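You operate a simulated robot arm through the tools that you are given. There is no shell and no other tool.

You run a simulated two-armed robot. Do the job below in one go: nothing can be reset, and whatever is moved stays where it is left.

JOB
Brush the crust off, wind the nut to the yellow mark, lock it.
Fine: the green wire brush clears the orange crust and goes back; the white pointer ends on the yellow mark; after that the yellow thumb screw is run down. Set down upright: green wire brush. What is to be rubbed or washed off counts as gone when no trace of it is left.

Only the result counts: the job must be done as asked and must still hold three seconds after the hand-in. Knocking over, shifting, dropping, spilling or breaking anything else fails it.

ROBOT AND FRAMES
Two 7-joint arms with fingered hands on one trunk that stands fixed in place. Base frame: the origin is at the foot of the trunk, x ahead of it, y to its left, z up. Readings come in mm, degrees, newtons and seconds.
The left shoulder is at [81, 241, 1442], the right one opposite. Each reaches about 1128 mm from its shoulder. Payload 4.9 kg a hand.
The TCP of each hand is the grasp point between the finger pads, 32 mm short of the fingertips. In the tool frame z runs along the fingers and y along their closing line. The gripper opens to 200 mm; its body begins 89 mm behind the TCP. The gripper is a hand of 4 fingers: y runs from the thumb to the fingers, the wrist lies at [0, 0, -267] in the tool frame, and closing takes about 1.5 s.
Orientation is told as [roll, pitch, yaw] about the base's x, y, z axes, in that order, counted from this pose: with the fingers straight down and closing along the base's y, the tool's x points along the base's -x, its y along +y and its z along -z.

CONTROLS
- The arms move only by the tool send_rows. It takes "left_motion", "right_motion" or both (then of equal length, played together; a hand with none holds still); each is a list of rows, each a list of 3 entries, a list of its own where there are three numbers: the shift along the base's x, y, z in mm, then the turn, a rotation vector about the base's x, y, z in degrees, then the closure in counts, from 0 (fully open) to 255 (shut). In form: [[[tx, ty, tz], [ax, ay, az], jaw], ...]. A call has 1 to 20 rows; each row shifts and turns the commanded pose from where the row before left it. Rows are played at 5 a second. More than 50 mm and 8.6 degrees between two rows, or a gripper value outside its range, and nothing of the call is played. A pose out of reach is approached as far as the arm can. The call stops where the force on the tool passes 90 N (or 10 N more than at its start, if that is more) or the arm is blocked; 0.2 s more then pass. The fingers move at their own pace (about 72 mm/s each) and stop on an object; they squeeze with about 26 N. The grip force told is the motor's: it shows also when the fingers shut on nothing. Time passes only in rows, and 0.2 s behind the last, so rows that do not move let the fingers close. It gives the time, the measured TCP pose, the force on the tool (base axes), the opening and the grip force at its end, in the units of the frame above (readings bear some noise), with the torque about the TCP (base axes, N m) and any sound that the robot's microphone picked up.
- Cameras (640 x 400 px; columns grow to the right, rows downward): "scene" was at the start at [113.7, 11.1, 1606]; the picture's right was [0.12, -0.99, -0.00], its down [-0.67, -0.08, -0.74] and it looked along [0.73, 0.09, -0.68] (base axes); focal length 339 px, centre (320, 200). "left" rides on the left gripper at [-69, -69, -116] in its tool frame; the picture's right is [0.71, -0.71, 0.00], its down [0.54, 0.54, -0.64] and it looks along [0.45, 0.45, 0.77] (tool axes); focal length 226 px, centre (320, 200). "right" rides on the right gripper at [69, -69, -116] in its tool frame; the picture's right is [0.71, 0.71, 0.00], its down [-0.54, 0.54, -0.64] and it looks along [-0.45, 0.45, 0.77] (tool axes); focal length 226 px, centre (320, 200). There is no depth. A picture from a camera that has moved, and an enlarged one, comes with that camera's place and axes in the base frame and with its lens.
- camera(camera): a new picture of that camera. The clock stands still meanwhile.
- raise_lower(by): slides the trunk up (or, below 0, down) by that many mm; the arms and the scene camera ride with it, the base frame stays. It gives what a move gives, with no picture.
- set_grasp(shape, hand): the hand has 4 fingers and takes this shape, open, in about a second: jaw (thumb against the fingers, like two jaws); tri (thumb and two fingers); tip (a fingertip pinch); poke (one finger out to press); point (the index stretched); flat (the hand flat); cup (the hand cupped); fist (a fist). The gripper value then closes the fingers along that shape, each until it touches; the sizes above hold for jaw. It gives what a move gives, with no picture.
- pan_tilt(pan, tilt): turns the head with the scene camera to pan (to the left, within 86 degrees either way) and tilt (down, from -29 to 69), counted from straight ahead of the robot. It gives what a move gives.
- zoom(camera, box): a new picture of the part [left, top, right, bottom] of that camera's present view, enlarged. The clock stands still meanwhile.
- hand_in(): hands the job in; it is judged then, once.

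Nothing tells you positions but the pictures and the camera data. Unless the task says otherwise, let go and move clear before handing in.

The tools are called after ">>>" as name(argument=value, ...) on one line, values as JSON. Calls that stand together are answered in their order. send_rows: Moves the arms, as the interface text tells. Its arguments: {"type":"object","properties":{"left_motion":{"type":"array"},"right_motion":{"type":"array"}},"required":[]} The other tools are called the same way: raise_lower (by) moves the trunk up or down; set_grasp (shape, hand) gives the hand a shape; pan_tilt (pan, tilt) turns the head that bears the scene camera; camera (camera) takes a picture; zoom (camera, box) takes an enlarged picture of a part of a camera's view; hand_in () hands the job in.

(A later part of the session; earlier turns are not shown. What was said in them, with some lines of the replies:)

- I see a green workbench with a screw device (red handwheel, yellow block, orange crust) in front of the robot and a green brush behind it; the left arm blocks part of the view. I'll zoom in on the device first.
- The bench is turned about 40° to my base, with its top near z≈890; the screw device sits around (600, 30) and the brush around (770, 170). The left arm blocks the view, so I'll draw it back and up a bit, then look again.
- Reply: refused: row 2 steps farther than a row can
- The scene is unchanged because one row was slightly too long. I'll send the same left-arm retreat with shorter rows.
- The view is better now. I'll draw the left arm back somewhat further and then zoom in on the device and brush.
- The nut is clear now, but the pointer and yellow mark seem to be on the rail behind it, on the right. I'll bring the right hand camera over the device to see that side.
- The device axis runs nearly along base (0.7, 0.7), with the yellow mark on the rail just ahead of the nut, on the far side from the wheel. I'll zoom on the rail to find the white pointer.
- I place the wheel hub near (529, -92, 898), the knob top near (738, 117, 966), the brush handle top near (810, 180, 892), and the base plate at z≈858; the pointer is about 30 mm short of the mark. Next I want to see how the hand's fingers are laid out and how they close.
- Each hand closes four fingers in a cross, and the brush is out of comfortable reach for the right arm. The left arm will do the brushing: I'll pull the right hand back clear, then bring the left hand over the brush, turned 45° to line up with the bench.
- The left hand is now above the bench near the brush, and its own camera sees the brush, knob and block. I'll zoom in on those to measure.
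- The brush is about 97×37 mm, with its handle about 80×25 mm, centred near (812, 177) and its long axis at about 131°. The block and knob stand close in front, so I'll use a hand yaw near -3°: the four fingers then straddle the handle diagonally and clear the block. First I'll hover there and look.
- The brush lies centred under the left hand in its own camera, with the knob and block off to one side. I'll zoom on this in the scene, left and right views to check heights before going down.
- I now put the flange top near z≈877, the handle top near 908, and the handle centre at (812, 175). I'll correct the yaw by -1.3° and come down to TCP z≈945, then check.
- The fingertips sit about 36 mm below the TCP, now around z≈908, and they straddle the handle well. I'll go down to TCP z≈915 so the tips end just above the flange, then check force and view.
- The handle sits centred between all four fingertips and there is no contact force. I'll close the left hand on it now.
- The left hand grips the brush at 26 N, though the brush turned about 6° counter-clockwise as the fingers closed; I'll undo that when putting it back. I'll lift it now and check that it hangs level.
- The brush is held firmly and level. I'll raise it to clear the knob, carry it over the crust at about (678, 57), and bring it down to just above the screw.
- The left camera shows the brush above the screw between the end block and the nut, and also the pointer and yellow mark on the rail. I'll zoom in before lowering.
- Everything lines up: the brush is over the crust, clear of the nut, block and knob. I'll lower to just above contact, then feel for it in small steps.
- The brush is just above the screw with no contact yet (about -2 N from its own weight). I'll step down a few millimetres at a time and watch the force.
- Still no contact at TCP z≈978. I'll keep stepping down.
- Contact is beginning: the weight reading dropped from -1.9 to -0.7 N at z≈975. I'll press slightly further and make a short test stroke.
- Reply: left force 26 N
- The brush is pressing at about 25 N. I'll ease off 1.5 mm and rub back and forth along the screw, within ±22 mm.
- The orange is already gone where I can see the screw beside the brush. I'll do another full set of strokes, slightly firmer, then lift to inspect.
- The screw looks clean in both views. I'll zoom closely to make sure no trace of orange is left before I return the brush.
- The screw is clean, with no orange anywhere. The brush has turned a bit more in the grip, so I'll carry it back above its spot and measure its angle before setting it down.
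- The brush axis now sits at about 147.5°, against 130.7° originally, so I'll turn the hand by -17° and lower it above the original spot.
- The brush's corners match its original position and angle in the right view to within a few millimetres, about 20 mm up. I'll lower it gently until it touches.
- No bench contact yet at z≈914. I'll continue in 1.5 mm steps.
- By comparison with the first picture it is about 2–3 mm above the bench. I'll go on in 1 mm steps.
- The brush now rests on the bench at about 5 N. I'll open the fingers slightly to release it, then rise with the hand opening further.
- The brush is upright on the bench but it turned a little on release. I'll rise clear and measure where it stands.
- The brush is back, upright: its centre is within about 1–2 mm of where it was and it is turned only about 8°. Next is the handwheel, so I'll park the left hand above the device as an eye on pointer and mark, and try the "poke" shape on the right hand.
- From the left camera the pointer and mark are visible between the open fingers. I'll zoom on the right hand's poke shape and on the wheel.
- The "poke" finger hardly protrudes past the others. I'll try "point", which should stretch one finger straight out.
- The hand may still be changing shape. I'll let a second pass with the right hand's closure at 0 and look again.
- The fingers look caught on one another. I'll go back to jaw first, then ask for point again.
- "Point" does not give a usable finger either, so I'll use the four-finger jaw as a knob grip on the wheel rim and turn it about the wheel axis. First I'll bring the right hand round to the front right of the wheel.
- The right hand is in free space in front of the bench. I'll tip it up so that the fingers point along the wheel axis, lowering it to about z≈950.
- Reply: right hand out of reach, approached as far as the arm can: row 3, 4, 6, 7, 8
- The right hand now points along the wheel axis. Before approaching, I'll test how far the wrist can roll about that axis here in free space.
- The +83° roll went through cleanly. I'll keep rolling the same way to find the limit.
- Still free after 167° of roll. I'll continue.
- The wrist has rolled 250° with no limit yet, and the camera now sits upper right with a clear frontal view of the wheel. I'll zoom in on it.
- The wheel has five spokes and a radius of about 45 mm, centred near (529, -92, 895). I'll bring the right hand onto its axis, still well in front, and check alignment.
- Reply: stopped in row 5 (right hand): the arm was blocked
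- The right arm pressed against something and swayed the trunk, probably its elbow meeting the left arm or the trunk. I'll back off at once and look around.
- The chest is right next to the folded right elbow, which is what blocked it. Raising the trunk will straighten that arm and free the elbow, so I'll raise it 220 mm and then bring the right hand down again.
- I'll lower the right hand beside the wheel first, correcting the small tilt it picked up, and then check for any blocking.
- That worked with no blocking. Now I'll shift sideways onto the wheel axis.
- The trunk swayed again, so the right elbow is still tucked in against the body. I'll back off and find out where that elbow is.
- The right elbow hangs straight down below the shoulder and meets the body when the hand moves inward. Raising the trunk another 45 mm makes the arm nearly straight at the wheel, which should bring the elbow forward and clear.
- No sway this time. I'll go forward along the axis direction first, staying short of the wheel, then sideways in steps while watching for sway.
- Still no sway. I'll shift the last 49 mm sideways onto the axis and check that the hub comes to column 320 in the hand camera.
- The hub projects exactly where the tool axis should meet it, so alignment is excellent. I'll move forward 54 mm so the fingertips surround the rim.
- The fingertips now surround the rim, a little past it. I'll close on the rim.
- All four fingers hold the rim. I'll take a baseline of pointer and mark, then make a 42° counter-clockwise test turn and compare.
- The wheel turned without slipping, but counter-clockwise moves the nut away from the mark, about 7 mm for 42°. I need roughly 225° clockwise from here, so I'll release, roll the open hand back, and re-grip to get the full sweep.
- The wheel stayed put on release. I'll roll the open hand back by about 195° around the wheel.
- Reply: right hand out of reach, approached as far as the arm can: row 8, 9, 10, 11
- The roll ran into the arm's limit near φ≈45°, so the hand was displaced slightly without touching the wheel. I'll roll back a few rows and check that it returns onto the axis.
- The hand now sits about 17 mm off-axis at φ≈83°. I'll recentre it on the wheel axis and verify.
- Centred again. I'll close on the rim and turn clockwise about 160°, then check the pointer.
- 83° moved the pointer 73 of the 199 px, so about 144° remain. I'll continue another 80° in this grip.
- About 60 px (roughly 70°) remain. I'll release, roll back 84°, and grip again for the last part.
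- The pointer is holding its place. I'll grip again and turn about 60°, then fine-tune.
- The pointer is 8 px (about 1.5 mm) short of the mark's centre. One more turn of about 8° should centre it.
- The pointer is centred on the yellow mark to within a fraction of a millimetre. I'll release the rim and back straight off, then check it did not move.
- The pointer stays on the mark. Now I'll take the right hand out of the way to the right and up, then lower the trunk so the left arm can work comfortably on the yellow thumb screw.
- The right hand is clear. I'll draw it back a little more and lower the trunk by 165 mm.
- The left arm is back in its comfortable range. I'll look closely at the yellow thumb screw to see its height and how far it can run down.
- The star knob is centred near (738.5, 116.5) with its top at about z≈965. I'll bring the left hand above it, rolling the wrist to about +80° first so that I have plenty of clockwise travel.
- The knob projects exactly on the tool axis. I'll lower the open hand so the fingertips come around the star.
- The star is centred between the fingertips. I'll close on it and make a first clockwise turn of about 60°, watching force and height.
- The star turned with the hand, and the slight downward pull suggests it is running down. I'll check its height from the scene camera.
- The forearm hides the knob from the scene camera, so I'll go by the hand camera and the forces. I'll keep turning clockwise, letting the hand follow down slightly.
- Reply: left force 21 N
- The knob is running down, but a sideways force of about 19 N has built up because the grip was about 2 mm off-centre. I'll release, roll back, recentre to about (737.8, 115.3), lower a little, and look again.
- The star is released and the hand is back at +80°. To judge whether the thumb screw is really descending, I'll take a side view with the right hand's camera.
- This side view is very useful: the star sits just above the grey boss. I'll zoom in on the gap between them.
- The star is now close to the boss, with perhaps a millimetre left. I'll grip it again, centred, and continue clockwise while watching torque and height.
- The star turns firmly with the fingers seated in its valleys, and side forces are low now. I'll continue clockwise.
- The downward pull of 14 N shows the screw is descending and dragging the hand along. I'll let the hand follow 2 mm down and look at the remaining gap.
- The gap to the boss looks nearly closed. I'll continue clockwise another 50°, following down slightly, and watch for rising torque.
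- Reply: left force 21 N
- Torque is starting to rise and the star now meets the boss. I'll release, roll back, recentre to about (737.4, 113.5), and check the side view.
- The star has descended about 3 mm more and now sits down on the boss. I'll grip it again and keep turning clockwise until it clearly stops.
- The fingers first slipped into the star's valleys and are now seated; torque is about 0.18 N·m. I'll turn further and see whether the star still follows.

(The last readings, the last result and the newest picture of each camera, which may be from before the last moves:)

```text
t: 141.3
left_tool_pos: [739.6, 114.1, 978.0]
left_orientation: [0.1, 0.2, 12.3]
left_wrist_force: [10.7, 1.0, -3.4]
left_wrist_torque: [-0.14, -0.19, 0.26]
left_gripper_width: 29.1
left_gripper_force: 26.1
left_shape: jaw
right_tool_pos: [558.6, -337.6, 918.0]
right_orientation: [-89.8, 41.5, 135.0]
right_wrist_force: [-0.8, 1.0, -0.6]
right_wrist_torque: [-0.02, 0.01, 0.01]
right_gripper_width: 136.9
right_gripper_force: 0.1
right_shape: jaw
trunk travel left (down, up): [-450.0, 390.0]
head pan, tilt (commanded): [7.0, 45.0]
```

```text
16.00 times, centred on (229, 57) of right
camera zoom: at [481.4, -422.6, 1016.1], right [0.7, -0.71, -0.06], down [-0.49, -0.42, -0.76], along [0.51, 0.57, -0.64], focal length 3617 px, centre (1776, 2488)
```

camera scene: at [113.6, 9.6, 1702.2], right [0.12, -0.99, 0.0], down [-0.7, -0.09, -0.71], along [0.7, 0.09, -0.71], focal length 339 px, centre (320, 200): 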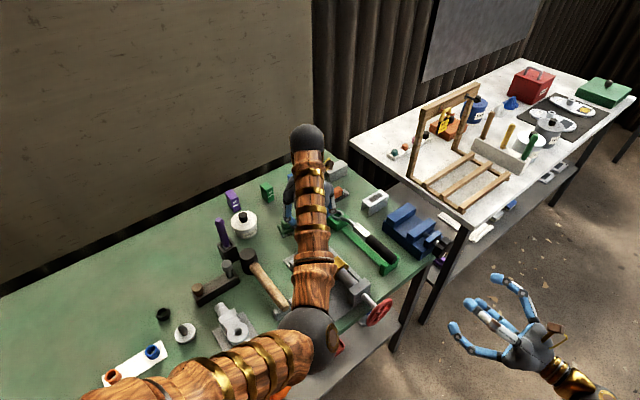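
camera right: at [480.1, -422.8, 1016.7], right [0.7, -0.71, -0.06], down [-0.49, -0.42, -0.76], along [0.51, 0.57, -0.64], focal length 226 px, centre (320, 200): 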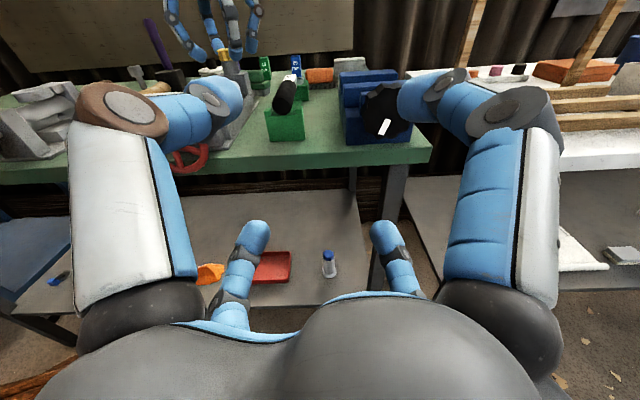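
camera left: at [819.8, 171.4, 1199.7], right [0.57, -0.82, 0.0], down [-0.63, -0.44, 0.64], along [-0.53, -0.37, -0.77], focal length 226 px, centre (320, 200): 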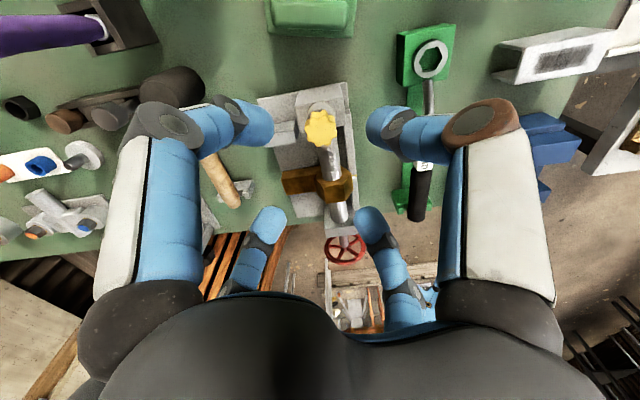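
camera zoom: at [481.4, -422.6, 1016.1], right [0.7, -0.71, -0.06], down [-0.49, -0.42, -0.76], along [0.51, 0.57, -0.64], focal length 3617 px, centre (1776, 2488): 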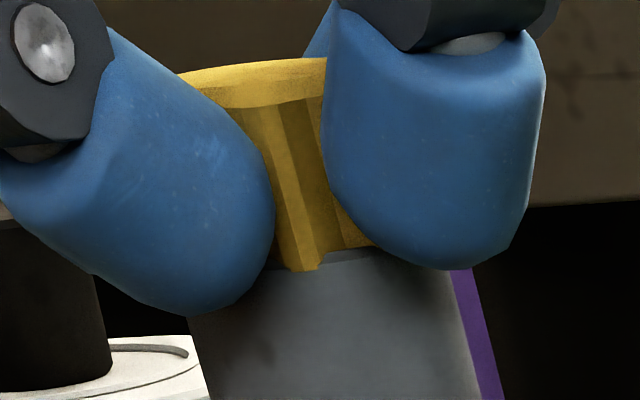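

The star still follows, with torque rising to 0.26 N·m, so it is tightening. I'll keep going in small turns.

>>> send_rows(left_motion=[[[-0.5, 0, 0], [0, 0, -8.4], 255], [[-0.5, 0, 0], [0, 0, -8.4], 255], [[-0.5, 0, 0], [0, 0, -8.4], 255], [[0, 0, 0], [0, 0, 0], 255]])

>>> zoom(camera="left", box=[280, 160, 360, 220])

>>> send_rows(left_motion=[[[0, 0, 0], [0, 0, -8.4], 255], [[0, 0, 0], [0, 0, -8.4], 255], [[0, 0, 0], [0, 0, -8.4], 255], [[0, 0, 0], [0, 0, 0], 255]])

>>> zoom(camera="left", box=[280, 160, 360, 220])

```text
t: 142.3
left_tool_pos: [736.0, 113.6, 976.1]
left_orientation: [0.1, 0.2, -12.9]
left_wrist_force: [5.6, -3.2, -10.0]
left_wrist_torque: [-0.12, -0.22, 0.16]
left_gripper_width: 28.0
left_gripper_force: 26.1
left_shape: jaw
right_tool_pos: [557.7, -337.3, 917.5]
right_orientation: [-89.8, 41.5, 135.0]
right_wrist_force: [-0.5, -0.2, 0.5]
right_wrist_torque: [0.0, 0.02, 0.02]
right_gripper_width: 136.8
right_gripper_force: 0.0
right_shape: jaw
trunk travel left (down, up): [-450.0, 390.0]
head pan, tilt (commanded): [7.0, 45.0]
```

```text
6.67 times, centred on (320, 190) of left
camera zoom: at [789.2, 29.8, 1092.1], right [-0.85, -0.53, 0.0], down [-0.41, 0.65, 0.64], along [-0.34, 0.54, -0.76], focal length 1507 px, centre (320, 267)
```

zoom: 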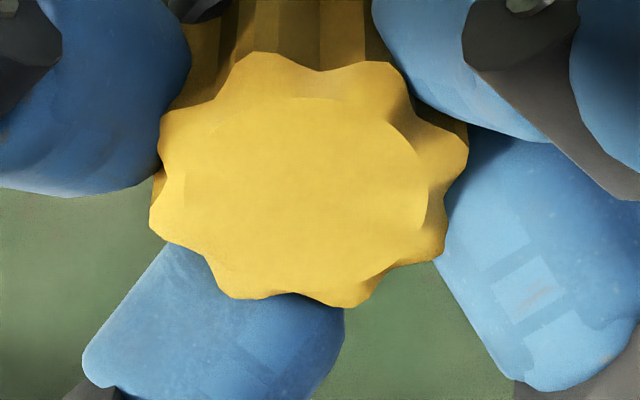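

```text
t: 143.3
left_tool_pos: [736.4, 113.3, 974.4]
left_orientation: [-0.1, 0.2, -38.1]
left_wrist_force: [-1.0, -5.6, -17.7]
left_wrist_torque: [-0.3, 0.02, 0.24]
left_gripper_width: 27.8
left_gripper_force: 26.3
left_shape: jaw
right_tool_pos: [558.7, -337.2, 918.0]
right_orientation: [-89.8, 41.5, 135.0]
right_wrist_force: [0.0, 0.1, -1.0]
right_wrist_torque: [0.0, -0.01, 0.01]
right_gripper_width: 136.8
right_gripper_force: 0.1
right_shape: jaw
trunk travel left (down, up): [-450.0, 390.0]
head pan, tilt (commanded): [7.0, 45.0]
```

```text
6.67 times, centred on (320, 190) of left
camera zoom: at [749.7, 15.4, 1091.7], right [-0.99, -0.12, 0.0], down [-0.09, 0.76, 0.64], along [-0.08, 0.64, -0.77], focal length 1507 px, centre (320, 267)
```

zoom: 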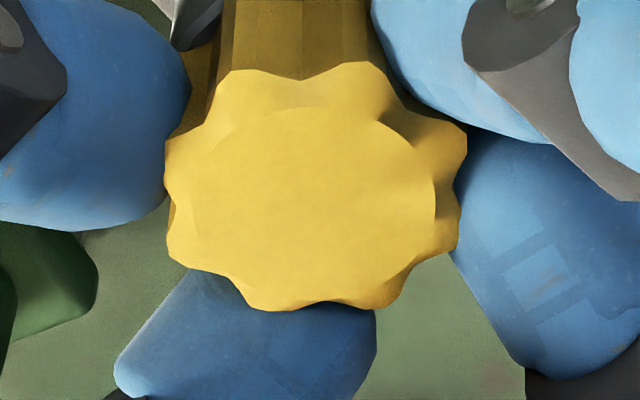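

The fingers are now deflecting and slipping, and the hand is being pulled down at about 17 N. I'll check the star's height in the side view before going on.

>>> zoom(camera="right", box=[216, 48, 242, 66])

>>> zoom(camera="left", box=[200, 80, 440, 280])

```text
16.00 times, centred on (229, 57) of right
camera zoom: at [481.3, -423.1, 1015.8], right [0.7, -0.71, -0.06], down [-0.49, -0.42, -0.76], along [0.51, 0.57, -0.64], focal length 3617 px, centre (1776, 2488)
```

zoom: 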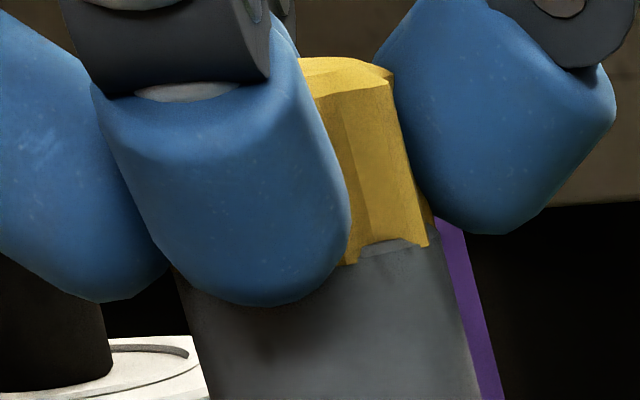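

```text
2.00 times, centred on (320, 180) of left
camera zoom: at [749.7, 15.4, 1091.7], right [-0.99, -0.12, 0.0], down [-0.09, 0.76, 0.64], along [-0.08, 0.64, -0.77], focal length 452 px, centre (320, 240)
```

zoom: 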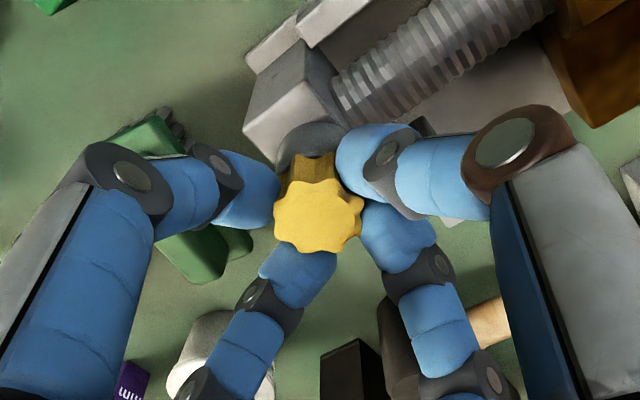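

The star is still turning, about 50° over the last 75°, and pulling the hand down, so it is not yet at its end. I'll follow 1.5 mm down and keep turning.

>>> send_rows(left_motion=[[[0, 0, -1.5], [0, 0, 0], 255], [[0, 0, 0], [0, 0, -8.4], 255], [[0, 0, 0], [0, 0, -8.4], 255], [[0, 0, 0], [0, 0, -8.4], 255], [[0, 0, 0], [0, 0, 0], 255]])

>>> zoom(camera="left", box=[280, 160, 360, 220])

>>> send_rows(left_motion=[[[0, 0, 0], [0, 0, -8.4], 255], [[0, 0, 0], [0, 0, -8.4], 255], [[0, 0, 0], [0, 0, -8.4], 255], [[0, 0, 0], [0, 0, 0], 255]])

>>> zoom(camera="left", box=[280, 160, 360, 220])

```text
t: 144.6
left_tool_pos: [737.0, 112.6, 974.0]
left_orientation: [-0.1, 0.1, -63.3]
left_wrist_force: [-4.2, -8.8, -15.0]
left_wrist_torque: [-0.34, 0.28, 0.31]
left_gripper_width: 27.4
left_gripper_force: 25.6
left_shape: jaw
right_tool_pos: [558.3, -337.6, 918.4]
right_orientation: [-89.8, 41.4, 135.0]
right_wrist_force: [-0.4, 0.5, 0.5]
right_wrist_torque: [0.01, 0.03, 0.03]
right_gripper_width: 136.7
right_gripper_force: 0.1
right_shape: jaw
trunk travel left (down, up): [-450.0, 390.0]
head pan, tilt (commanded): [7.0, 45.0]
```

```text
6.67 times, centred on (320, 190) of left
camera zoom: at [707.2, 19.1, 1091.3], right [-0.95, 0.31, 0.0], down [0.24, 0.73, 0.64], along [0.2, 0.61, -0.77], focal length 1507 px, centre (320, 267)
```

zoom: 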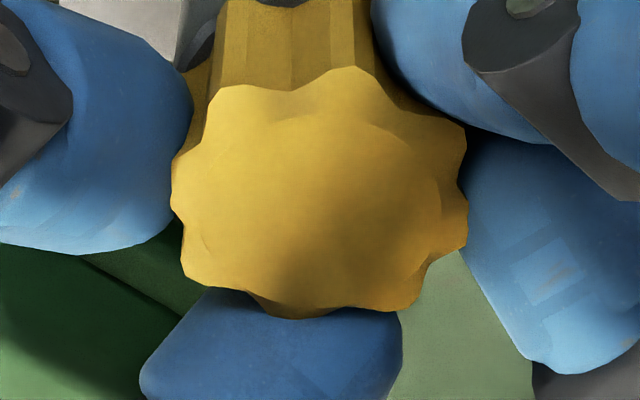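

```text
t: 145.6
left_tool_pos: [736.0, 115.0, 974.1]
left_orientation: [-0.1, 0.1, -88.4]
left_wrist_force: [-9.0, -7.6, -17.1]
left_wrist_torque: [-0.26, 0.44, 0.37]
left_gripper_width: 27.0
left_gripper_force: 26.1
left_shape: jaw
right_tool_pos: [558.2, -337.8, 918.4]
right_orientation: [-89.9, 41.6, 135.0]
right_wrist_force: [-0.2, 0.2, 0.0]
right_wrist_torque: [-0.01, -0.02, 0.0]
right_gripper_width: 136.7
right_gripper_force: 0.0
right_shape: jaw
trunk travel left (down, up): [-450.0, 390.0]
head pan, tilt (commanded): [7.0, 45.0]
```

```text
6.67 times, centred on (320, 190) of left
camera zoom: at [670.2, 41.4, 1091.5], right [-0.73, 0.69, 0.0], down [0.53, 0.56, 0.64], along [0.44, 0.47, -0.77], focal length 1507 px, centre (320, 267)
```

zoom: 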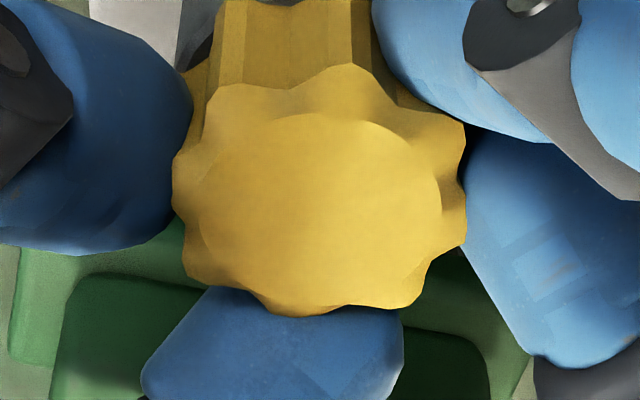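

Now the star follows with no slip and torque is climbing steadily (0.37 N·m). I'll check the side view, then release and regrip.

>>> zoom(camera="right", box=[216, 48, 242, 66])

>>> send_rows(left_motion=[[[0, 0, 0], [0, 0, 0], 230], [[0, 0, 0], [0, 0, 0], 190], [[0, 0, 0], [0, 0, 0], 160], [[0, 0, 0], [0, 0, 0], 150], [[0, 0, 0], [0, 0, 0], 150]])

>>> zoom(camera="right", box=[216, 48, 242, 66])

>>> zoom(camera="left", box=[240, 130, 400, 260])

```text
16.00 times, centred on (229, 57) of right
camera zoom: at [480.7, -423.1, 1016.1], right [0.7, -0.71, -0.06], down [-0.49, -0.42, -0.76], along [0.51, 0.57, -0.64], focal length 3617 px, centre (1776, 2488)
```

zoom: 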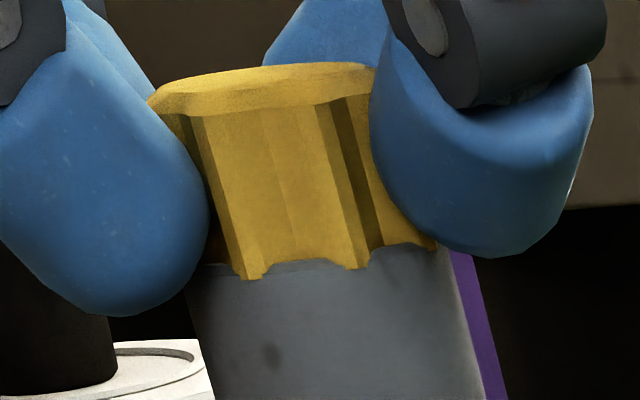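

```text
t: 146.8
left_tool_pos: [735.4, 115.8, 976.4]
left_orientation: [0.0, -0.1, -88.3]
left_wrist_force: [0.3, 0.6, 0.0]
left_wrist_torque: [0.05, 0.01, 0.02]
left_gripper_width: 81.9
left_gripper_force: 0.0
left_shape: jaw
right_tool_pos: [557.4, -338.5, 918.6]
right_orientation: [-89.8, 41.7, 135.0]
right_wrist_force: [-0.4, 0.4, -0.1]
right_wrist_torque: [-0.03, 0.0, 0.01]
right_gripper_width: 136.8
right_gripper_force: 0.1
right_shape: jaw
trunk travel left (down, up): [-450.0, 390.0]
head pan, tilt (commanded): [7.0, 45.0]
```

```text
16.00 times, centred on (229, 57) of right
camera zoom: at [480.1, -422.4, 1016.9], right [0.7, -0.71, -0.06], down [-0.49, -0.42, -0.76], along [0.51, 0.57, -0.64], focal length 3617 px, centre (1776, 2488)
```

zoom: 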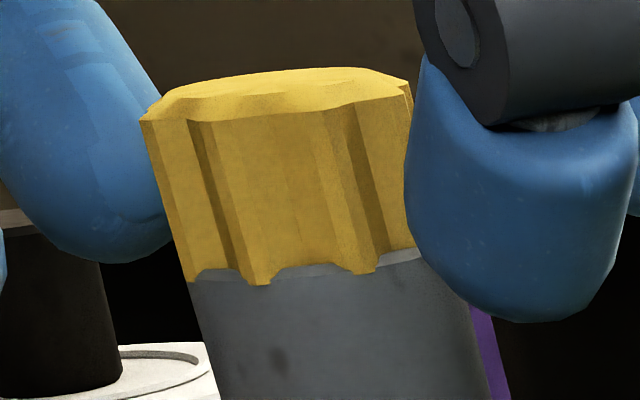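

```text
3.08 times, centred on (320, 195) of left
camera zoom: at [670.0, 41.9, 1092.6], right [-0.73, 0.69, 0.0], down [0.53, 0.56, 0.64], along [0.44, 0.47, -0.77], focal length 696 px, centre (320, 215)
```

zoom: 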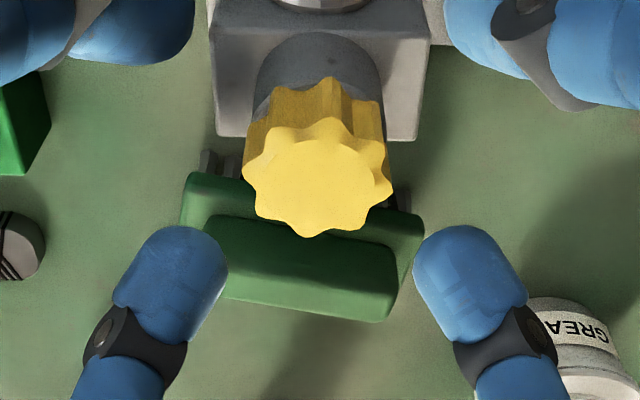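

The star now sits right on the boss, and the torque needed to turn it is growing. I'll roll back 151° so the fingers meet the star's valleys, then tighten once more to find the end.

>>> send_rows(left_motion=[[[0.5, 0, 0], [0, 0, 8.4], 150], [[0.5, 0, 0], [0, 0, 8.4], 150], [[0, 0, 0], [0, 0, 8.4], 150], [[0, 0, 0], [0, 0, 8.4], 150], [[0, 0, 0], [0, 0, 8.4], 150], [[0, 0, 0], [0, 0, 8.4], 150], [[0, 0, 0], [0, 0, 8.4], 150], [[0, 0, 0], [0, 0, 8.4], 150], [[0, 0, 0], [0, 0, 8.4], 150], [[0, 0, 0], [0, 0, 8.4], 150], [[0, 0, 0], [0, 0, 8.4], 150], [[0, 0, 0], [0, 0, 8.4], 150], [[0, 0, 0], [0, 0, 8.4], 150], [[0, 0, 0], [0, 0, 8.4], 150], [[0, 0, 0], [0, 0, 8.4], 150], [[0, 0, 0], [0, 0, 8.4], 150], [[0, 0, 0], [0, 0, 8.4], 150], [[0, 0, 0], [0, 0, 8.4], 150], [[0, 0, 0], [0, 0, 0], 150]])

>>> zoom(camera="left", box=[240, 130, 400, 260])

>>> zoom(camera="right", box=[216, 48, 242, 66])

```text
t: 150.8
left_tool_pos: [736.3, 113.8, 975.1]
left_orientation: [-0.1, -0.1, 62.8]
left_wrist_force: [-1.0, 0.2, 0.2]
left_wrist_torque: [-0.03, 0.0, 0.0]
left_gripper_width: 81.9
left_gripper_force: 0.1
left_shape: jaw
right_tool_pos: [557.9, -337.4, 919.0]
right_orientation: [-89.9, 41.6, 135.0]
right_wrist_force: [0.3, 0.2, 0.6]
right_wrist_torque: [0.01, 0.02, -0.05]
right_gripper_width: 136.6
right_gripper_force: 0.0
right_shape: jaw
trunk travel left (down, up): [-450.0, 390.0]
head pan, tilt (commanded): [7.0, 45.0]
```

```text
3.08 times, centred on (320, 195) of left
camera zoom: at [830.4, 142.5, 1092.1], right [0.31, -0.95, 0.0], down [-0.73, -0.24, 0.64], along [-0.61, -0.2, -0.77], focal length 696 px, centre (320, 215)
```

zoom: 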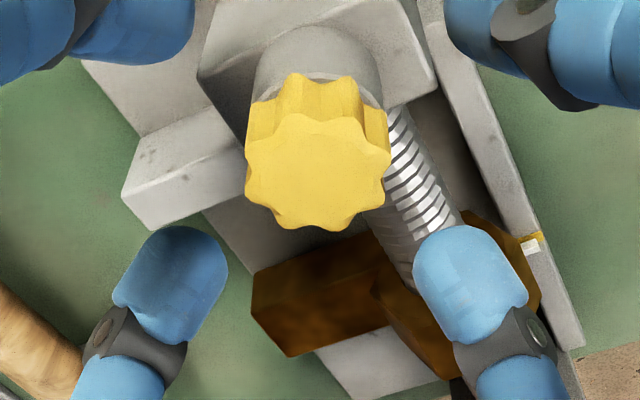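

```text
16.00 times, centred on (229, 57) of right
camera zoom: at [480.1, -422.6, 1016.7], right [0.7, -0.71, -0.06], down [-0.49, -0.42, -0.76], along [0.51, 0.57, -0.64], focal length 3617 px, centre (1776, 2488)
```

zoom: 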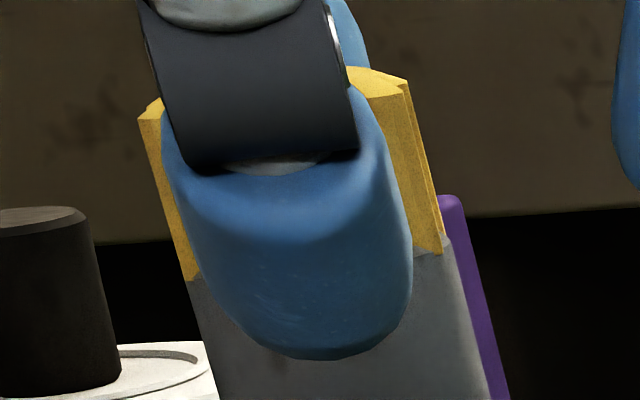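

The valleys now face the fingers. I'll grip and turn clockwise, reading the torque in stages.

>>> send_rows(left_motion=[[[0, 0, 0], [0, 0, 0], 180], [[0, 0, 0], [0, 0, 0], 215], [[0, 0, 0], [0, 0, 0], 255], [[0, 0, 0], [0, 0, 0], 255], [[0, 0, 0], [0, 0, 0], 255], [[0, 0, 0], [0, 0, -8.4], 255], [[0, 0, 0], [0, 0, -8.4], 255], [[0, 0, 0], [0, 0, -8.4], 255], [[0, 0, 0], [0, 0, 0], 255]])

>>> zoom(camera="left", box=[280, 160, 360, 220])

>>> send_rows(left_motion=[[[0, 0, 0], [0, 0, -8.4], 255], [[0, 0, 0], [0, 0, -8.4], 255], [[0, 0, 0], [0, 0, -8.4], 255], [[0, 0, 0], [0, 0, 0], 255]])

>>> zoom(camera="left", box=[280, 160, 360, 220])

```text
t: 152.8
left_tool_pos: [737.8, 115.0, 974.8]
left_orientation: [0.1, 0.0, 37.7]
left_wrist_force: [2.6, 2.9, -6.6]
left_wrist_torque: [-0.07, -0.06, 0.35]
left_gripper_width: 29.1
left_gripper_force: 26.0
left_shape: jaw
right_tool_pos: [558.3, -336.8, 917.9]
right_orientation: [-89.8, 41.5, 135.0]
right_wrist_force: [-0.5, 0.4, 0.9]
right_wrist_torque: [-0.01, 0.01, 0.01]
right_gripper_width: 136.7
right_gripper_force: 0.0
right_shape: jaw
trunk travel left (down, up): [-450.0, 390.0]
head pan, tilt (commanded): [7.0, 45.0]
```

```text
6.67 times, centred on (320, 190) of left
camera zoom: at [835.5, 100.7, 1091.1], right [-0.13, -0.99, 0.0], down [-0.76, 0.1, 0.64], along [-0.64, 0.08, -0.77], focal length 1507 px, centre (320, 267)
```

zoom: 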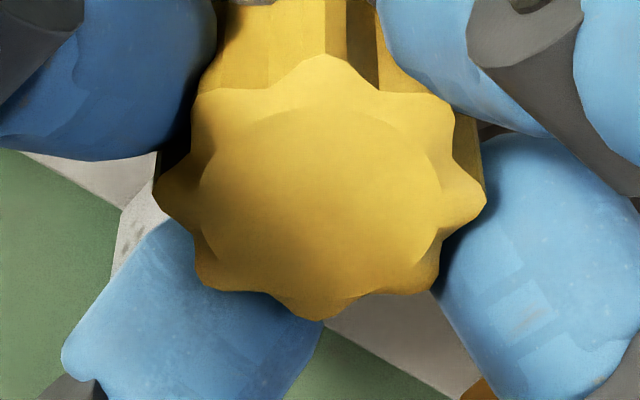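

```text
t: 153.8
left_tool_pos: [737.0, 114.1, 973.9]
left_orientation: [-0.1, 0.2, 12.3]
left_wrist_force: [-2.8, -2.9, -15.7]
left_wrist_torque: [-0.12, 0.04, 0.28]
left_gripper_width: 27.5
left_gripper_force: 25.3
left_shape: jaw
right_tool_pos: [558.4, -337.0, 917.7]
right_orientation: [-89.8, 41.5, 135.1]
right_wrist_force: [0.6, -0.1, 0.5]
right_wrist_torque: [0.0, -0.01, 0.02]
right_gripper_width: 136.7
right_gripper_force: 0.1
right_shape: jaw
trunk travel left (down, up): [-450.0, 390.0]
head pan, tilt (commanded): [7.0, 45.0]
```

```text
6.67 times, centred on (320, 190) of left
camera zoom: at [820.8, 59.4, 1089.9], right [-0.54, -0.84, 0.0], down [-0.64, 0.41, 0.65], along [-0.54, 0.35, -0.76], focal length 1507 px, centre (320, 267)
```

zoom: 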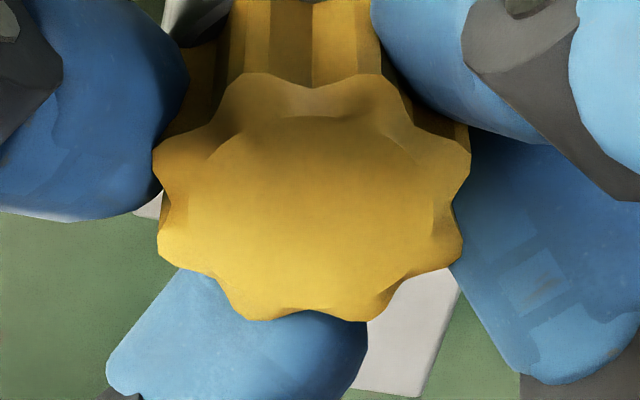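

Over these last two strokes the star did not turn at all; the fingers simply slipped over it at about 0.3 N·m. The thumb screw is tight at its end. I'll release, rise clear, and inspect everything.

>>> send_rows(left_motion=[[[0, 0, 0], [0, 0, 0], 230], [[0, 0, 0], [0, 0, 0], 190], [[0, 0, 0], [0, 0, 0], 160], [[0, 0, 0], [0, 0, 0], 140], [[0, 0, 0], [0, 0, 0], 140], [[0, 0, 20], [0, 0, 0], 140], [[0, 0, 30], [0, 0, 0], 140], [[0, 0, 30], [0, 0, 0], 130], [[0, 0, 30], [0, 0, 0], 130], [[0, 0, 0], [0, 0, 0], 130]])

>>> zoom(camera="right", box=[210, 40, 246, 66])

>>> camera(camera="left")

>>> zoom(camera="left", box=[220, 60, 420, 200])

```text
t: 155.9
left_tool_pos: [737.7, 114.0, 1084.8]
left_orientation: [-0.1, 0.1, 12.4]
left_wrist_force: [0.4, 0.5, -0.4]
left_wrist_torque: [-0.02, 0.01, -0.01]
left_gripper_width: 97.7
left_gripper_force: 0.0
left_shape: jaw
right_tool_pos: [557.2, -336.5, 918.9]
right_orientation: [-89.8, 41.5, 135.0]
right_wrist_force: [0.2, -0.6, -0.8]
right_wrist_torque: [-0.01, 0.01, 0.01]
right_gripper_width: 136.8
right_gripper_force: 0.1
right_shape: jaw
trunk travel left (down, up): [-450.0, 390.0]
head pan, tilt (commanded): [7.0, 45.0]
```

```text
15.38 times, centred on (228, 53) of right
camera zoom: at [480.3, -422.3, 1016.7], right [0.7, -0.71, -0.06], down [-0.49, -0.42, -0.76], along [0.51, 0.57, -0.64], focal length 3478 px, centre (1735, 2462)
```

zoom: 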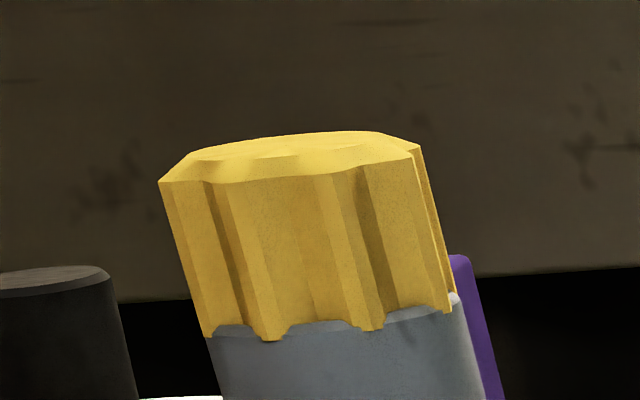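

```text
taken
camera left: at [820.8, 60.6, 1201.7], right [-0.54, -0.84, 0.0], down [-0.64, 0.41, 0.64], along [-0.54, 0.35, -0.77], focal length 226 px, centre (320, 200)
```

left: 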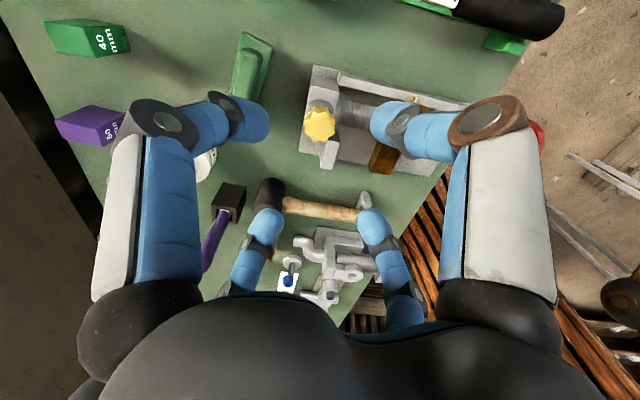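

```text
2.86 times, centred on (320, 130) of left
camera zoom: at [820.8, 60.6, 1201.7], right [-0.54, -0.84, 0.0], down [-0.64, 0.41, 0.64], along [-0.54, 0.35, -0.77], focal length 646 px, centre (320, 400)
```

zoom: 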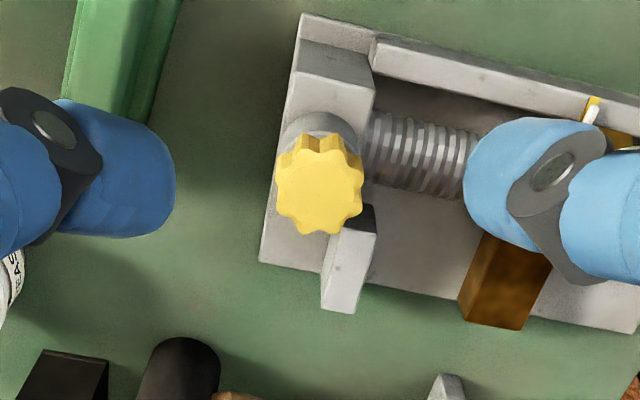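

The star sits right down on the boss with no gap. One doubt remains: in the last grips my fingertips were low enough to rub on the fixed boss, which could also explain the resistance. I'll test once more, gripping only the star a little higher.

>>> zoom(camera="left", box=[295, 90, 345, 150])

>>> send_rows(left_motion=[[[0, 0, -25], [0, 0, 7], 145], [[0, 0, -25], [0, 0, 7], 145], [[0, 0, -25], [0, 0, 7], 145], [[0, 0, -20], [0, 0, 7], 145], [[0, 0, -8], [0, 0, 7], 145], [[0, 0, 0], [0, 0, 7], 145], [[0, 0, 0], [0, 0, 0], 145]])

>>> zoom(camera="left", box=[240, 130, 400, 260])

>>> zoom(camera="right", box=[205, 30, 253, 66])

```text
6.67 times, centred on (320, 120) of left
camera zoom: at [820.8, 60.6, 1201.7], right [-0.54, -0.84, 0.0], down [-0.64, 0.41, 0.64], along [-0.54, 0.35, -0.77], focal length 1507 px, centre (320, 733)
```

zoom: 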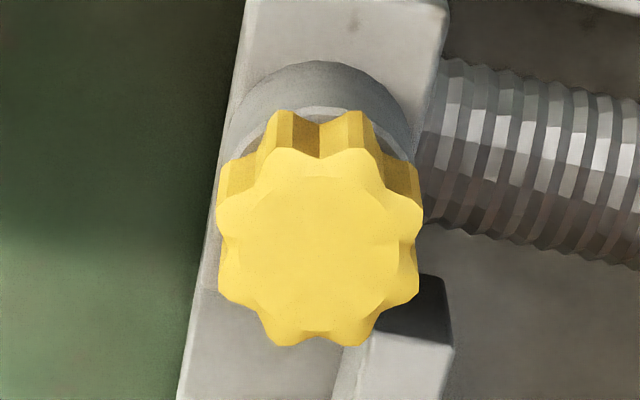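

```text
t: 157.6
left_tool_pos: [737.8, 113.7, 982.0]
left_orientation: [0.0, 0.0, 54.6]
left_wrist_force: [0.0, -0.2, -0.2]
left_wrist_torque: [0.03, -0.02, 0.0]
left_gripper_width: 86.7
left_gripper_force: 0.1
left_shape: jaw
right_tool_pos: [558.6, -336.9, 918.1]
right_orientation: [-90.0, 41.6, 135.0]
right_wrist_force: [0.1, 0.5, 0.2]
right_wrist_torque: [-0.03, 0.03, -0.01]
right_gripper_width: 136.8
right_gripper_force: 0.1
right_shape: jaw
trunk travel left (down, up): [-450.0, 390.0]
head pan, tilt (commanded): [7.0, 45.0]
```

```text
3.08 times, centred on (320, 195) of left
camera zoom: at [833.8, 128.7, 1098.9], right [0.17, -0.99, 0.0], down [-0.76, -0.13, 0.64], along [-0.63, -0.11, -0.77], focal length 696 px, centre (320, 215)
```

zoom: 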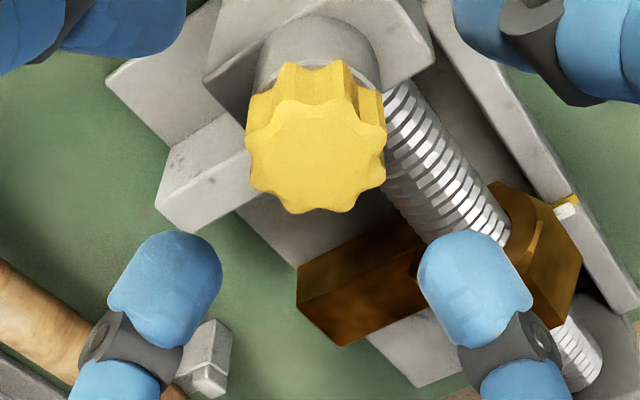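

```text
11.11 times, centred on (229, 48) of right
camera zoom: at [480.2, -422.6, 1016.7], right [0.7, -0.71, -0.06], down [-0.49, -0.42, -0.76], along [0.51, 0.57, -0.64], focal length 2512 px, centre (1331, 1889)
```

zoom: 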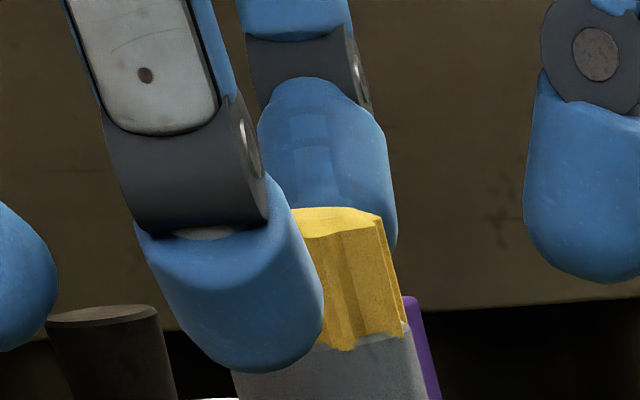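

The valleys line up with the fingers and the tips are above the boss rim. I'll grip and make a 25° clockwise test.

>>> send_rows(left_motion=[[[0, 0, -1], [0, 0, 0], 180], [[0, 0, 0], [0, 0, 0], 215], [[0, 0, 0], [0, 0, 0], 255], [[0, 0, 0], [0, 0, 0], 255], [[0, 0, 0], [0, 0, 0], 255]])

>>> zoom(camera="left", box=[280, 160, 360, 220])

>>> send_rows(left_motion=[[[0, 0, 0], [0, 0, -8.4], 255], [[0, 0, 0], [0, 0, -8.4], 255], [[0, 0, 0], [0, 0, -8.4], 255], [[0, 0, 0], [0, 0, 0], 255]])

>>> zoom(camera="left", box=[280, 160, 360, 220])

>>> zoom(camera="right", box=[205, 30, 253, 66])

```text
t: 158.8
left_tool_pos: [736.1, 114.8, 981.2]
left_orientation: [0.1, 0.0, 54.5]
left_wrist_force: [-0.7, -1.8, -3.9]
left_wrist_torque: [0.01, 0.0, -0.05]
left_gripper_width: 29.4
left_gripper_force: 25.8
left_shape: jaw
right_tool_pos: [557.4, -338.5, 919.3]
right_orientation: [-89.7, 41.5, 135.1]
right_wrist_force: [0.6, 0.4, -0.1]
right_wrist_torque: [0.01, -0.03, 0.04]
right_gripper_width: 136.6
right_gripper_force: 0.1
right_shape: jaw
trunk travel left (down, up): [-450.0, 390.0]
head pan, tilt (commanded): [7.0, 45.0]
```

```text
6.67 times, centred on (320, 190) of left
camera zoom: at [834.1, 128.5, 1097.4], right [0.16, -0.99, 0.0], down [-0.75, -0.13, 0.64], along [-0.64, -0.11, -0.77], focal length 1507 px, centre (320, 267)
```

zoom: 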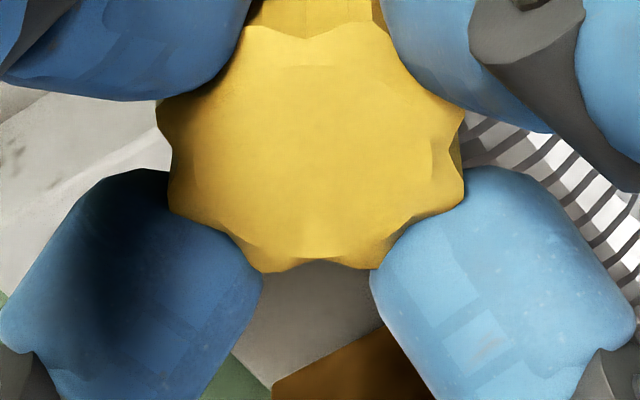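

```text
t: 159.8
left_tool_pos: [739.1, 115.0, 980.8]
left_orientation: [0.0, 0.1, 29.2]
left_wrist_force: [8.8, 4.4, -7.6]
left_wrist_torque: [-0.05, -0.17, 0.44]
left_gripper_width: 28.5
left_gripper_force: 26.7
left_shape: jaw
right_tool_pos: [559.1, -337.6, 918.2]
right_orientation: [-89.8, 41.5, 134.9]
right_wrist_force: [0.4, -0.8, -0.9]
right_wrist_torque: [0.01, 0.01, 0.02]
right_gripper_width: 136.5
right_gripper_force: 0.1
right_shape: jaw
trunk travel left (down, up): [-450.0, 390.0]
head pan, tilt (commanded): [7.0, 45.0]
```

```text
6.67 times, centred on (320, 190) of left
camera zoom: at [833.4, 87.1, 1096.9], right [-0.27, -0.96, 0.0], down [-0.74, 0.21, 0.64], along [-0.62, 0.17, -0.77], focal length 1507 px, centre (320, 267)
```

zoom: 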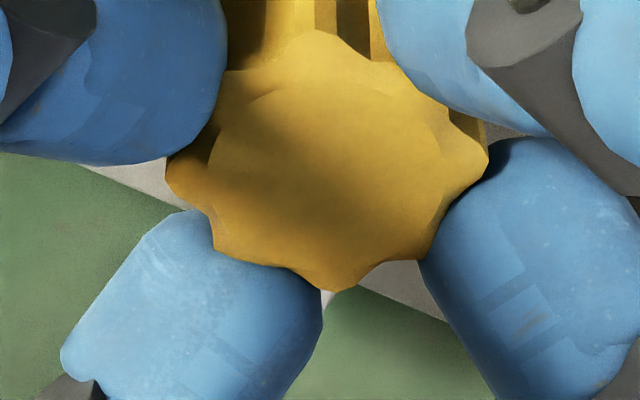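

```text
11.11 times, centred on (229, 48) of right
camera zoom: at [481.8, -422.2, 1016.1], right [0.7, -0.71, -0.06], down [-0.49, -0.42, -0.76], along [0.51, 0.57, -0.64], focal length 2512 px, centre (1331, 1889)
```

zoom: 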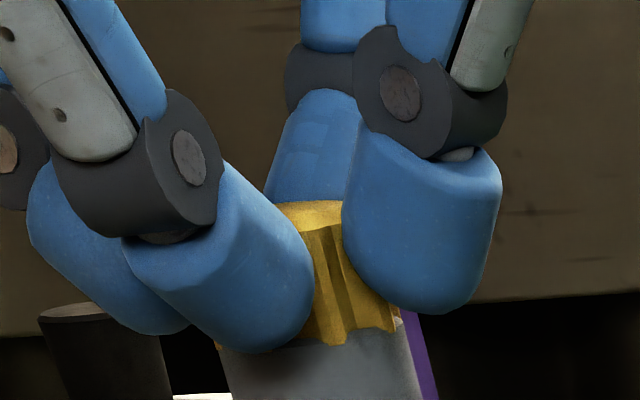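

Now gripping the star alone, it withstood 0.44 N·m without turning, so the thumb screw is run fully down. I'll release gently, rise, and do a final check of everything.

>>> send_rows(left_motion=[[[0, 0, 0], [0, 0, 0], 230], [[0, 0, 0], [0, 0, 0], 190], [[0, 0, 0], [0, 0, 0], 160], [[0, 0, 0], [0, 0, 0], 140], [[0, 0, 0], [0, 0, 0], 140], [[0, 0, 20], [0, 0, 0], 140], [[0, 0, 30], [0, 0, -7], 140], [[0, 0, 35], [0, 0, -7], 100], [[-20, -15, 35], [0, 0, -7], 60], [[-30, -25, 25], [0, 0, -7], 0], [[-10, -15, 0], [0, 0, -5], 0], [[0, 0, 0], [0, 0, 0], 0]])

>>> camera(camera="left")

>>> zoom(camera="left", box=[200, 30, 440, 180])

>>> zoom(camera="right", box=[205, 30, 253, 66])

```text
t: 162.3
left_tool_pos: [675.8, 59.6, 1127.0]
left_orientation: [0.0, 0.1, -3.8]
left_wrist_force: [0.5, -0.2, 0.5]
left_wrist_torque: [-0.03, 0.02, 0.01]
left_gripper_width: 199.9
left_gripper_force: 0.0
left_shape: jaw
right_tool_pos: [558.2, -336.4, 919.9]
right_orientation: [-89.8, 41.6, 135.0]
right_wrist_force: [0.2, -0.2, -0.2]
right_wrist_torque: [-0.01, -0.06, -0.01]
right_gripper_width: 136.8
right_gripper_force: 0.1
right_shape: jaw
trunk travel left (down, up): [-450.0, 390.0]
head pan, tilt (commanded): [7.0, 45.0]
```

```text
taken
camera left: at [741.6, -14.6, 1242.9], right [-0.75, -0.66, 0.0], down [-0.5, 0.58, 0.64], along [-0.42, 0.48, -0.77], focal length 226 px, centre (320, 200)
```

left: 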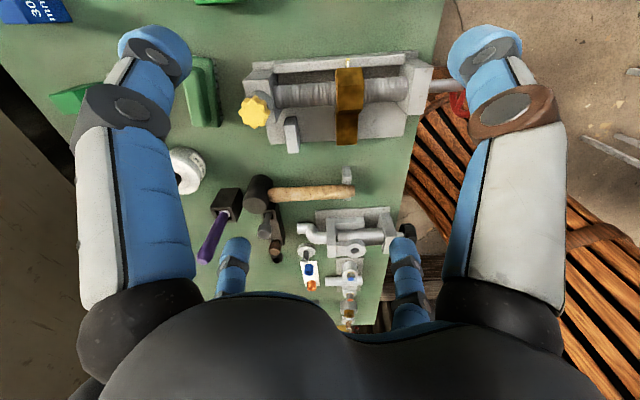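

```text
2.67 times, centred on (320, 105) of left
camera zoom: at [741.6, -14.6, 1242.9], right [-0.75, -0.66, 0.0], down [-0.5, 0.58, 0.64], along [-0.42, 0.48, -0.77], focal length 603 px, centre (320, 453)
```

zoom: 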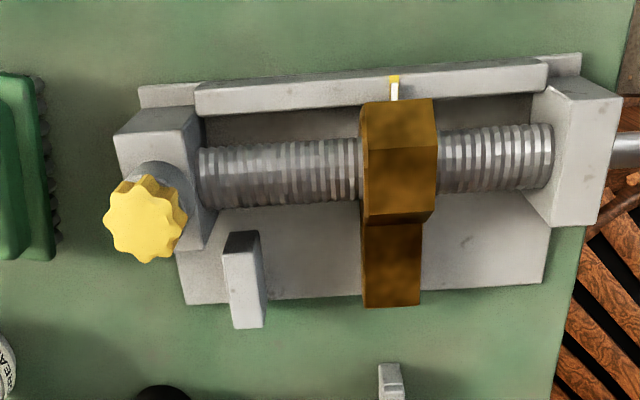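

```text
11.11 times, centred on (229, 48) of right
camera zoom: at [480.5, -422.3, 1016.7], right [0.7, -0.71, -0.06], down [-0.49, -0.42, -0.76], along [0.51, 0.57, -0.64], focal length 2512 px, centre (1331, 1889)
```

zoom: 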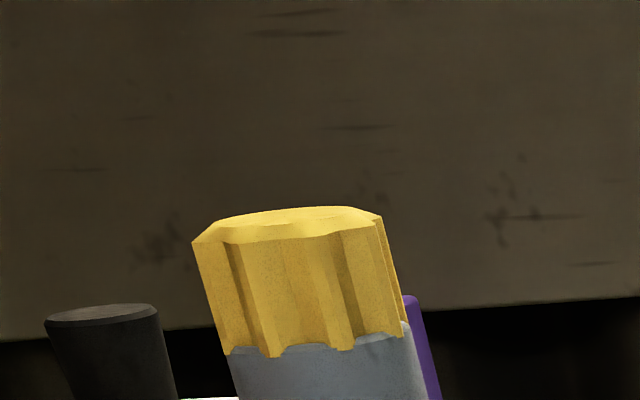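

The knob is down and the nut's pointer looks to be on the mark. I'll zoom on the pointer, then withdraw the left arm and view the whole bench.

>>> zoom(camera="left", box=[335, 50, 365, 73])

>>> send_rows(left_motion=[[[-10, 10, 40], [0, 0, 0], 0], [[-20, 20, 35], [0, 0, 0], 0], [[-30, 25, 25], [0, 0, 0], 0], [[-35, 30, 0], [0, 0, 0], 0], [[-35, 30, 0], [0, 0, 0], 0], [[-35, 30, 0], [0, 0, 0], 0], [[-35, 30, 0], [0, 0, 0], 0], [[-35, 30, 0], [0, 0, 0], 0], [[-35, 30, 0], [0, 0, 0], 0], [[-35, 30, 0], [0, 0, 0], 0], [[-35, 30, 0], [0, 0, 0], 0], [[-30, 30, 0], [0, 0, 0], 0], [[0, 30, 0], [0, 0, 0], 0], [[0, 30, 0], [0, 0, 0], 0]])

>>> camera(camera="scene")

```text
16.00 times, centred on (350, 62) of left
camera zoom: at [741.6, -14.6, 1242.9], right [-0.75, -0.66, 0.0], down [-0.5, 0.58, 0.64], along [-0.42, 0.48, -0.77], focal length 3617 px, centre (-160, 2416)
```

zoom: 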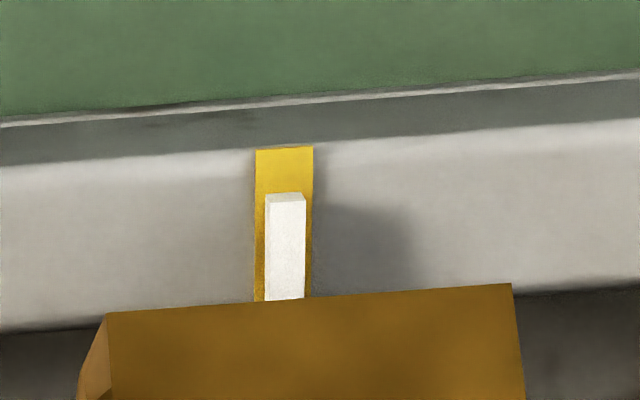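

```text
t: 165.3
left_tool_pos: [353.8, 466.5, 1236.5]
left_orientation: [-0.1, 0.0, -3.8]
left_wrist_force: [0.5, 0.5, 0.0]
left_wrist_torque: [-0.01, 0.02, 0.02]
left_gripper_width: 199.9
left_gripper_force: 0.1
left_shape: jaw
left hand out of reach, approached as far as the arm can: row 10, 11, 12
right_tool_pos: [557.3, -337.2, 919.4]
right_orientation: [-89.9, 41.6, 135.0]
right_wrist_force: [0.0, -0.1, -0.4]
right_wrist_torque: [-0.03, 0.0, 0.0]
right_gripper_width: 136.6
right_gripper_force: 0.1
right_shape: jaw
trunk travel left (down, up): [-450.0, 390.0]
head pan, tilt (commanded): [7.0, 45.0]
```

```text
taken
camera scene: at [112.2, 13.2, 1702.3], right [0.12, -0.99, 0.0], down [-0.7, -0.09, -0.71], along [0.7, 0.08, -0.71], focal length 339 px, centre (320, 200)
```

scene: 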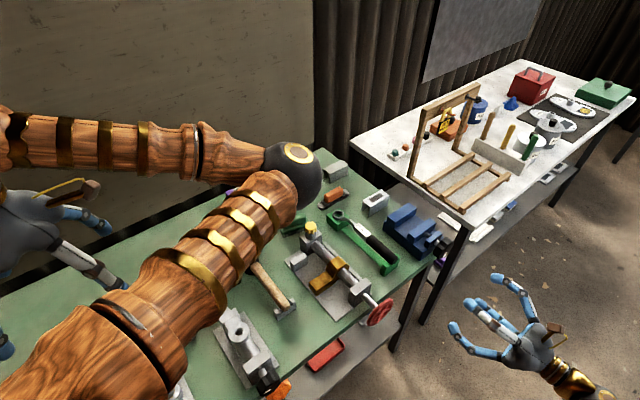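

The pointer sits squarely on the yellow mark. A last look at the brush, screw and knob from the scene camera.

>>> zoom(camera="scene", box=[270, 190, 410, 330])

>>> zoom(camera="scene", box=[275, 205, 345, 255])

>>> zoom(camera="scene", box=[310, 240, 370, 290])

```text
2.86 times, centred on (340, 260) of scene
camera zoom: at [112.2, 13.2, 1702.3], right [0.12, -0.99, 0.0], down [-0.7, -0.09, -0.71], along [0.7, 0.08, -0.71], focal length 967 px, centre (263, 29)
```

zoom: 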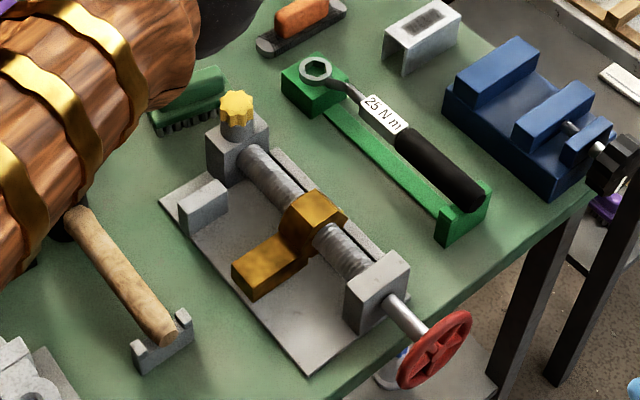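

```text
8.00 times, centred on (310, 230) of scene
camera zoom: at [112.2, 13.2, 1702.3], right [0.12, -0.99, 0.0], down [-0.7, -0.09, -0.71], along [0.7, 0.08, -0.71], focal length 2708 px, centre (400, -40)
```

zoom: 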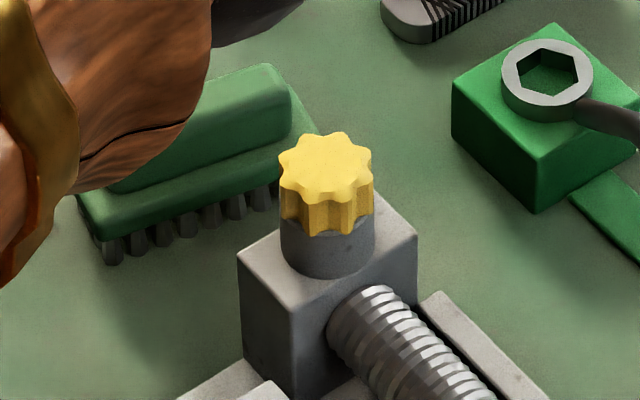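

```text
8.00 times, centred on (340, 265) of scene
camera zoom: at [112.2, 13.2, 1702.3], right [0.12, -0.99, 0.0], down [-0.7, -0.09, -0.71], along [0.7, 0.08, -0.71], focal length 2708 px, centre (160, -320)
```

zoom: 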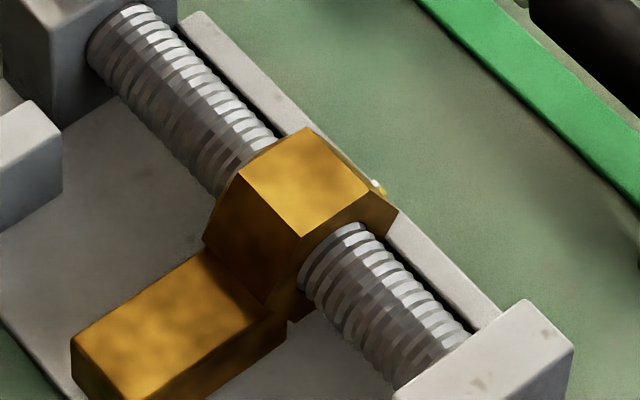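

The screw is clean, the brush stands upright in its place, the pointer is on the mark, the thumb screw is down, and both hands are clear. I'm handing it in.

>>> hand_in()

```text
The job is handed in.
```

The job is done and handed in. I don't have the verdict on it yet.

- **Crust:** the orange crust is gone from the screw; I saw no trace left from three camera views.
- **Brush:** the green wire brush is back upright on its spot, within about 1–2 mm of where it stood. It is turned about 8° from its original angle, because it twisted slightly when I let go.
- **Nut:** the white pointer is centred on the yellow mark, and it was still there after I tightened the thumb screw.
- **Thumb screw:** after that I ran the yellow thumb screw down onto its grey boss. It came down about 3 mm on the one turn I could measure. On a final test it held at 0.44 N·m without turning.

While reaching for the wheel, the right arm twice pressed against the robot's own body and swayed the trunk. I backed off and raised the trunk to free the arm, and I saw nothing on the bench shifted by it. I let go with both hands and moved them clear before handing in.
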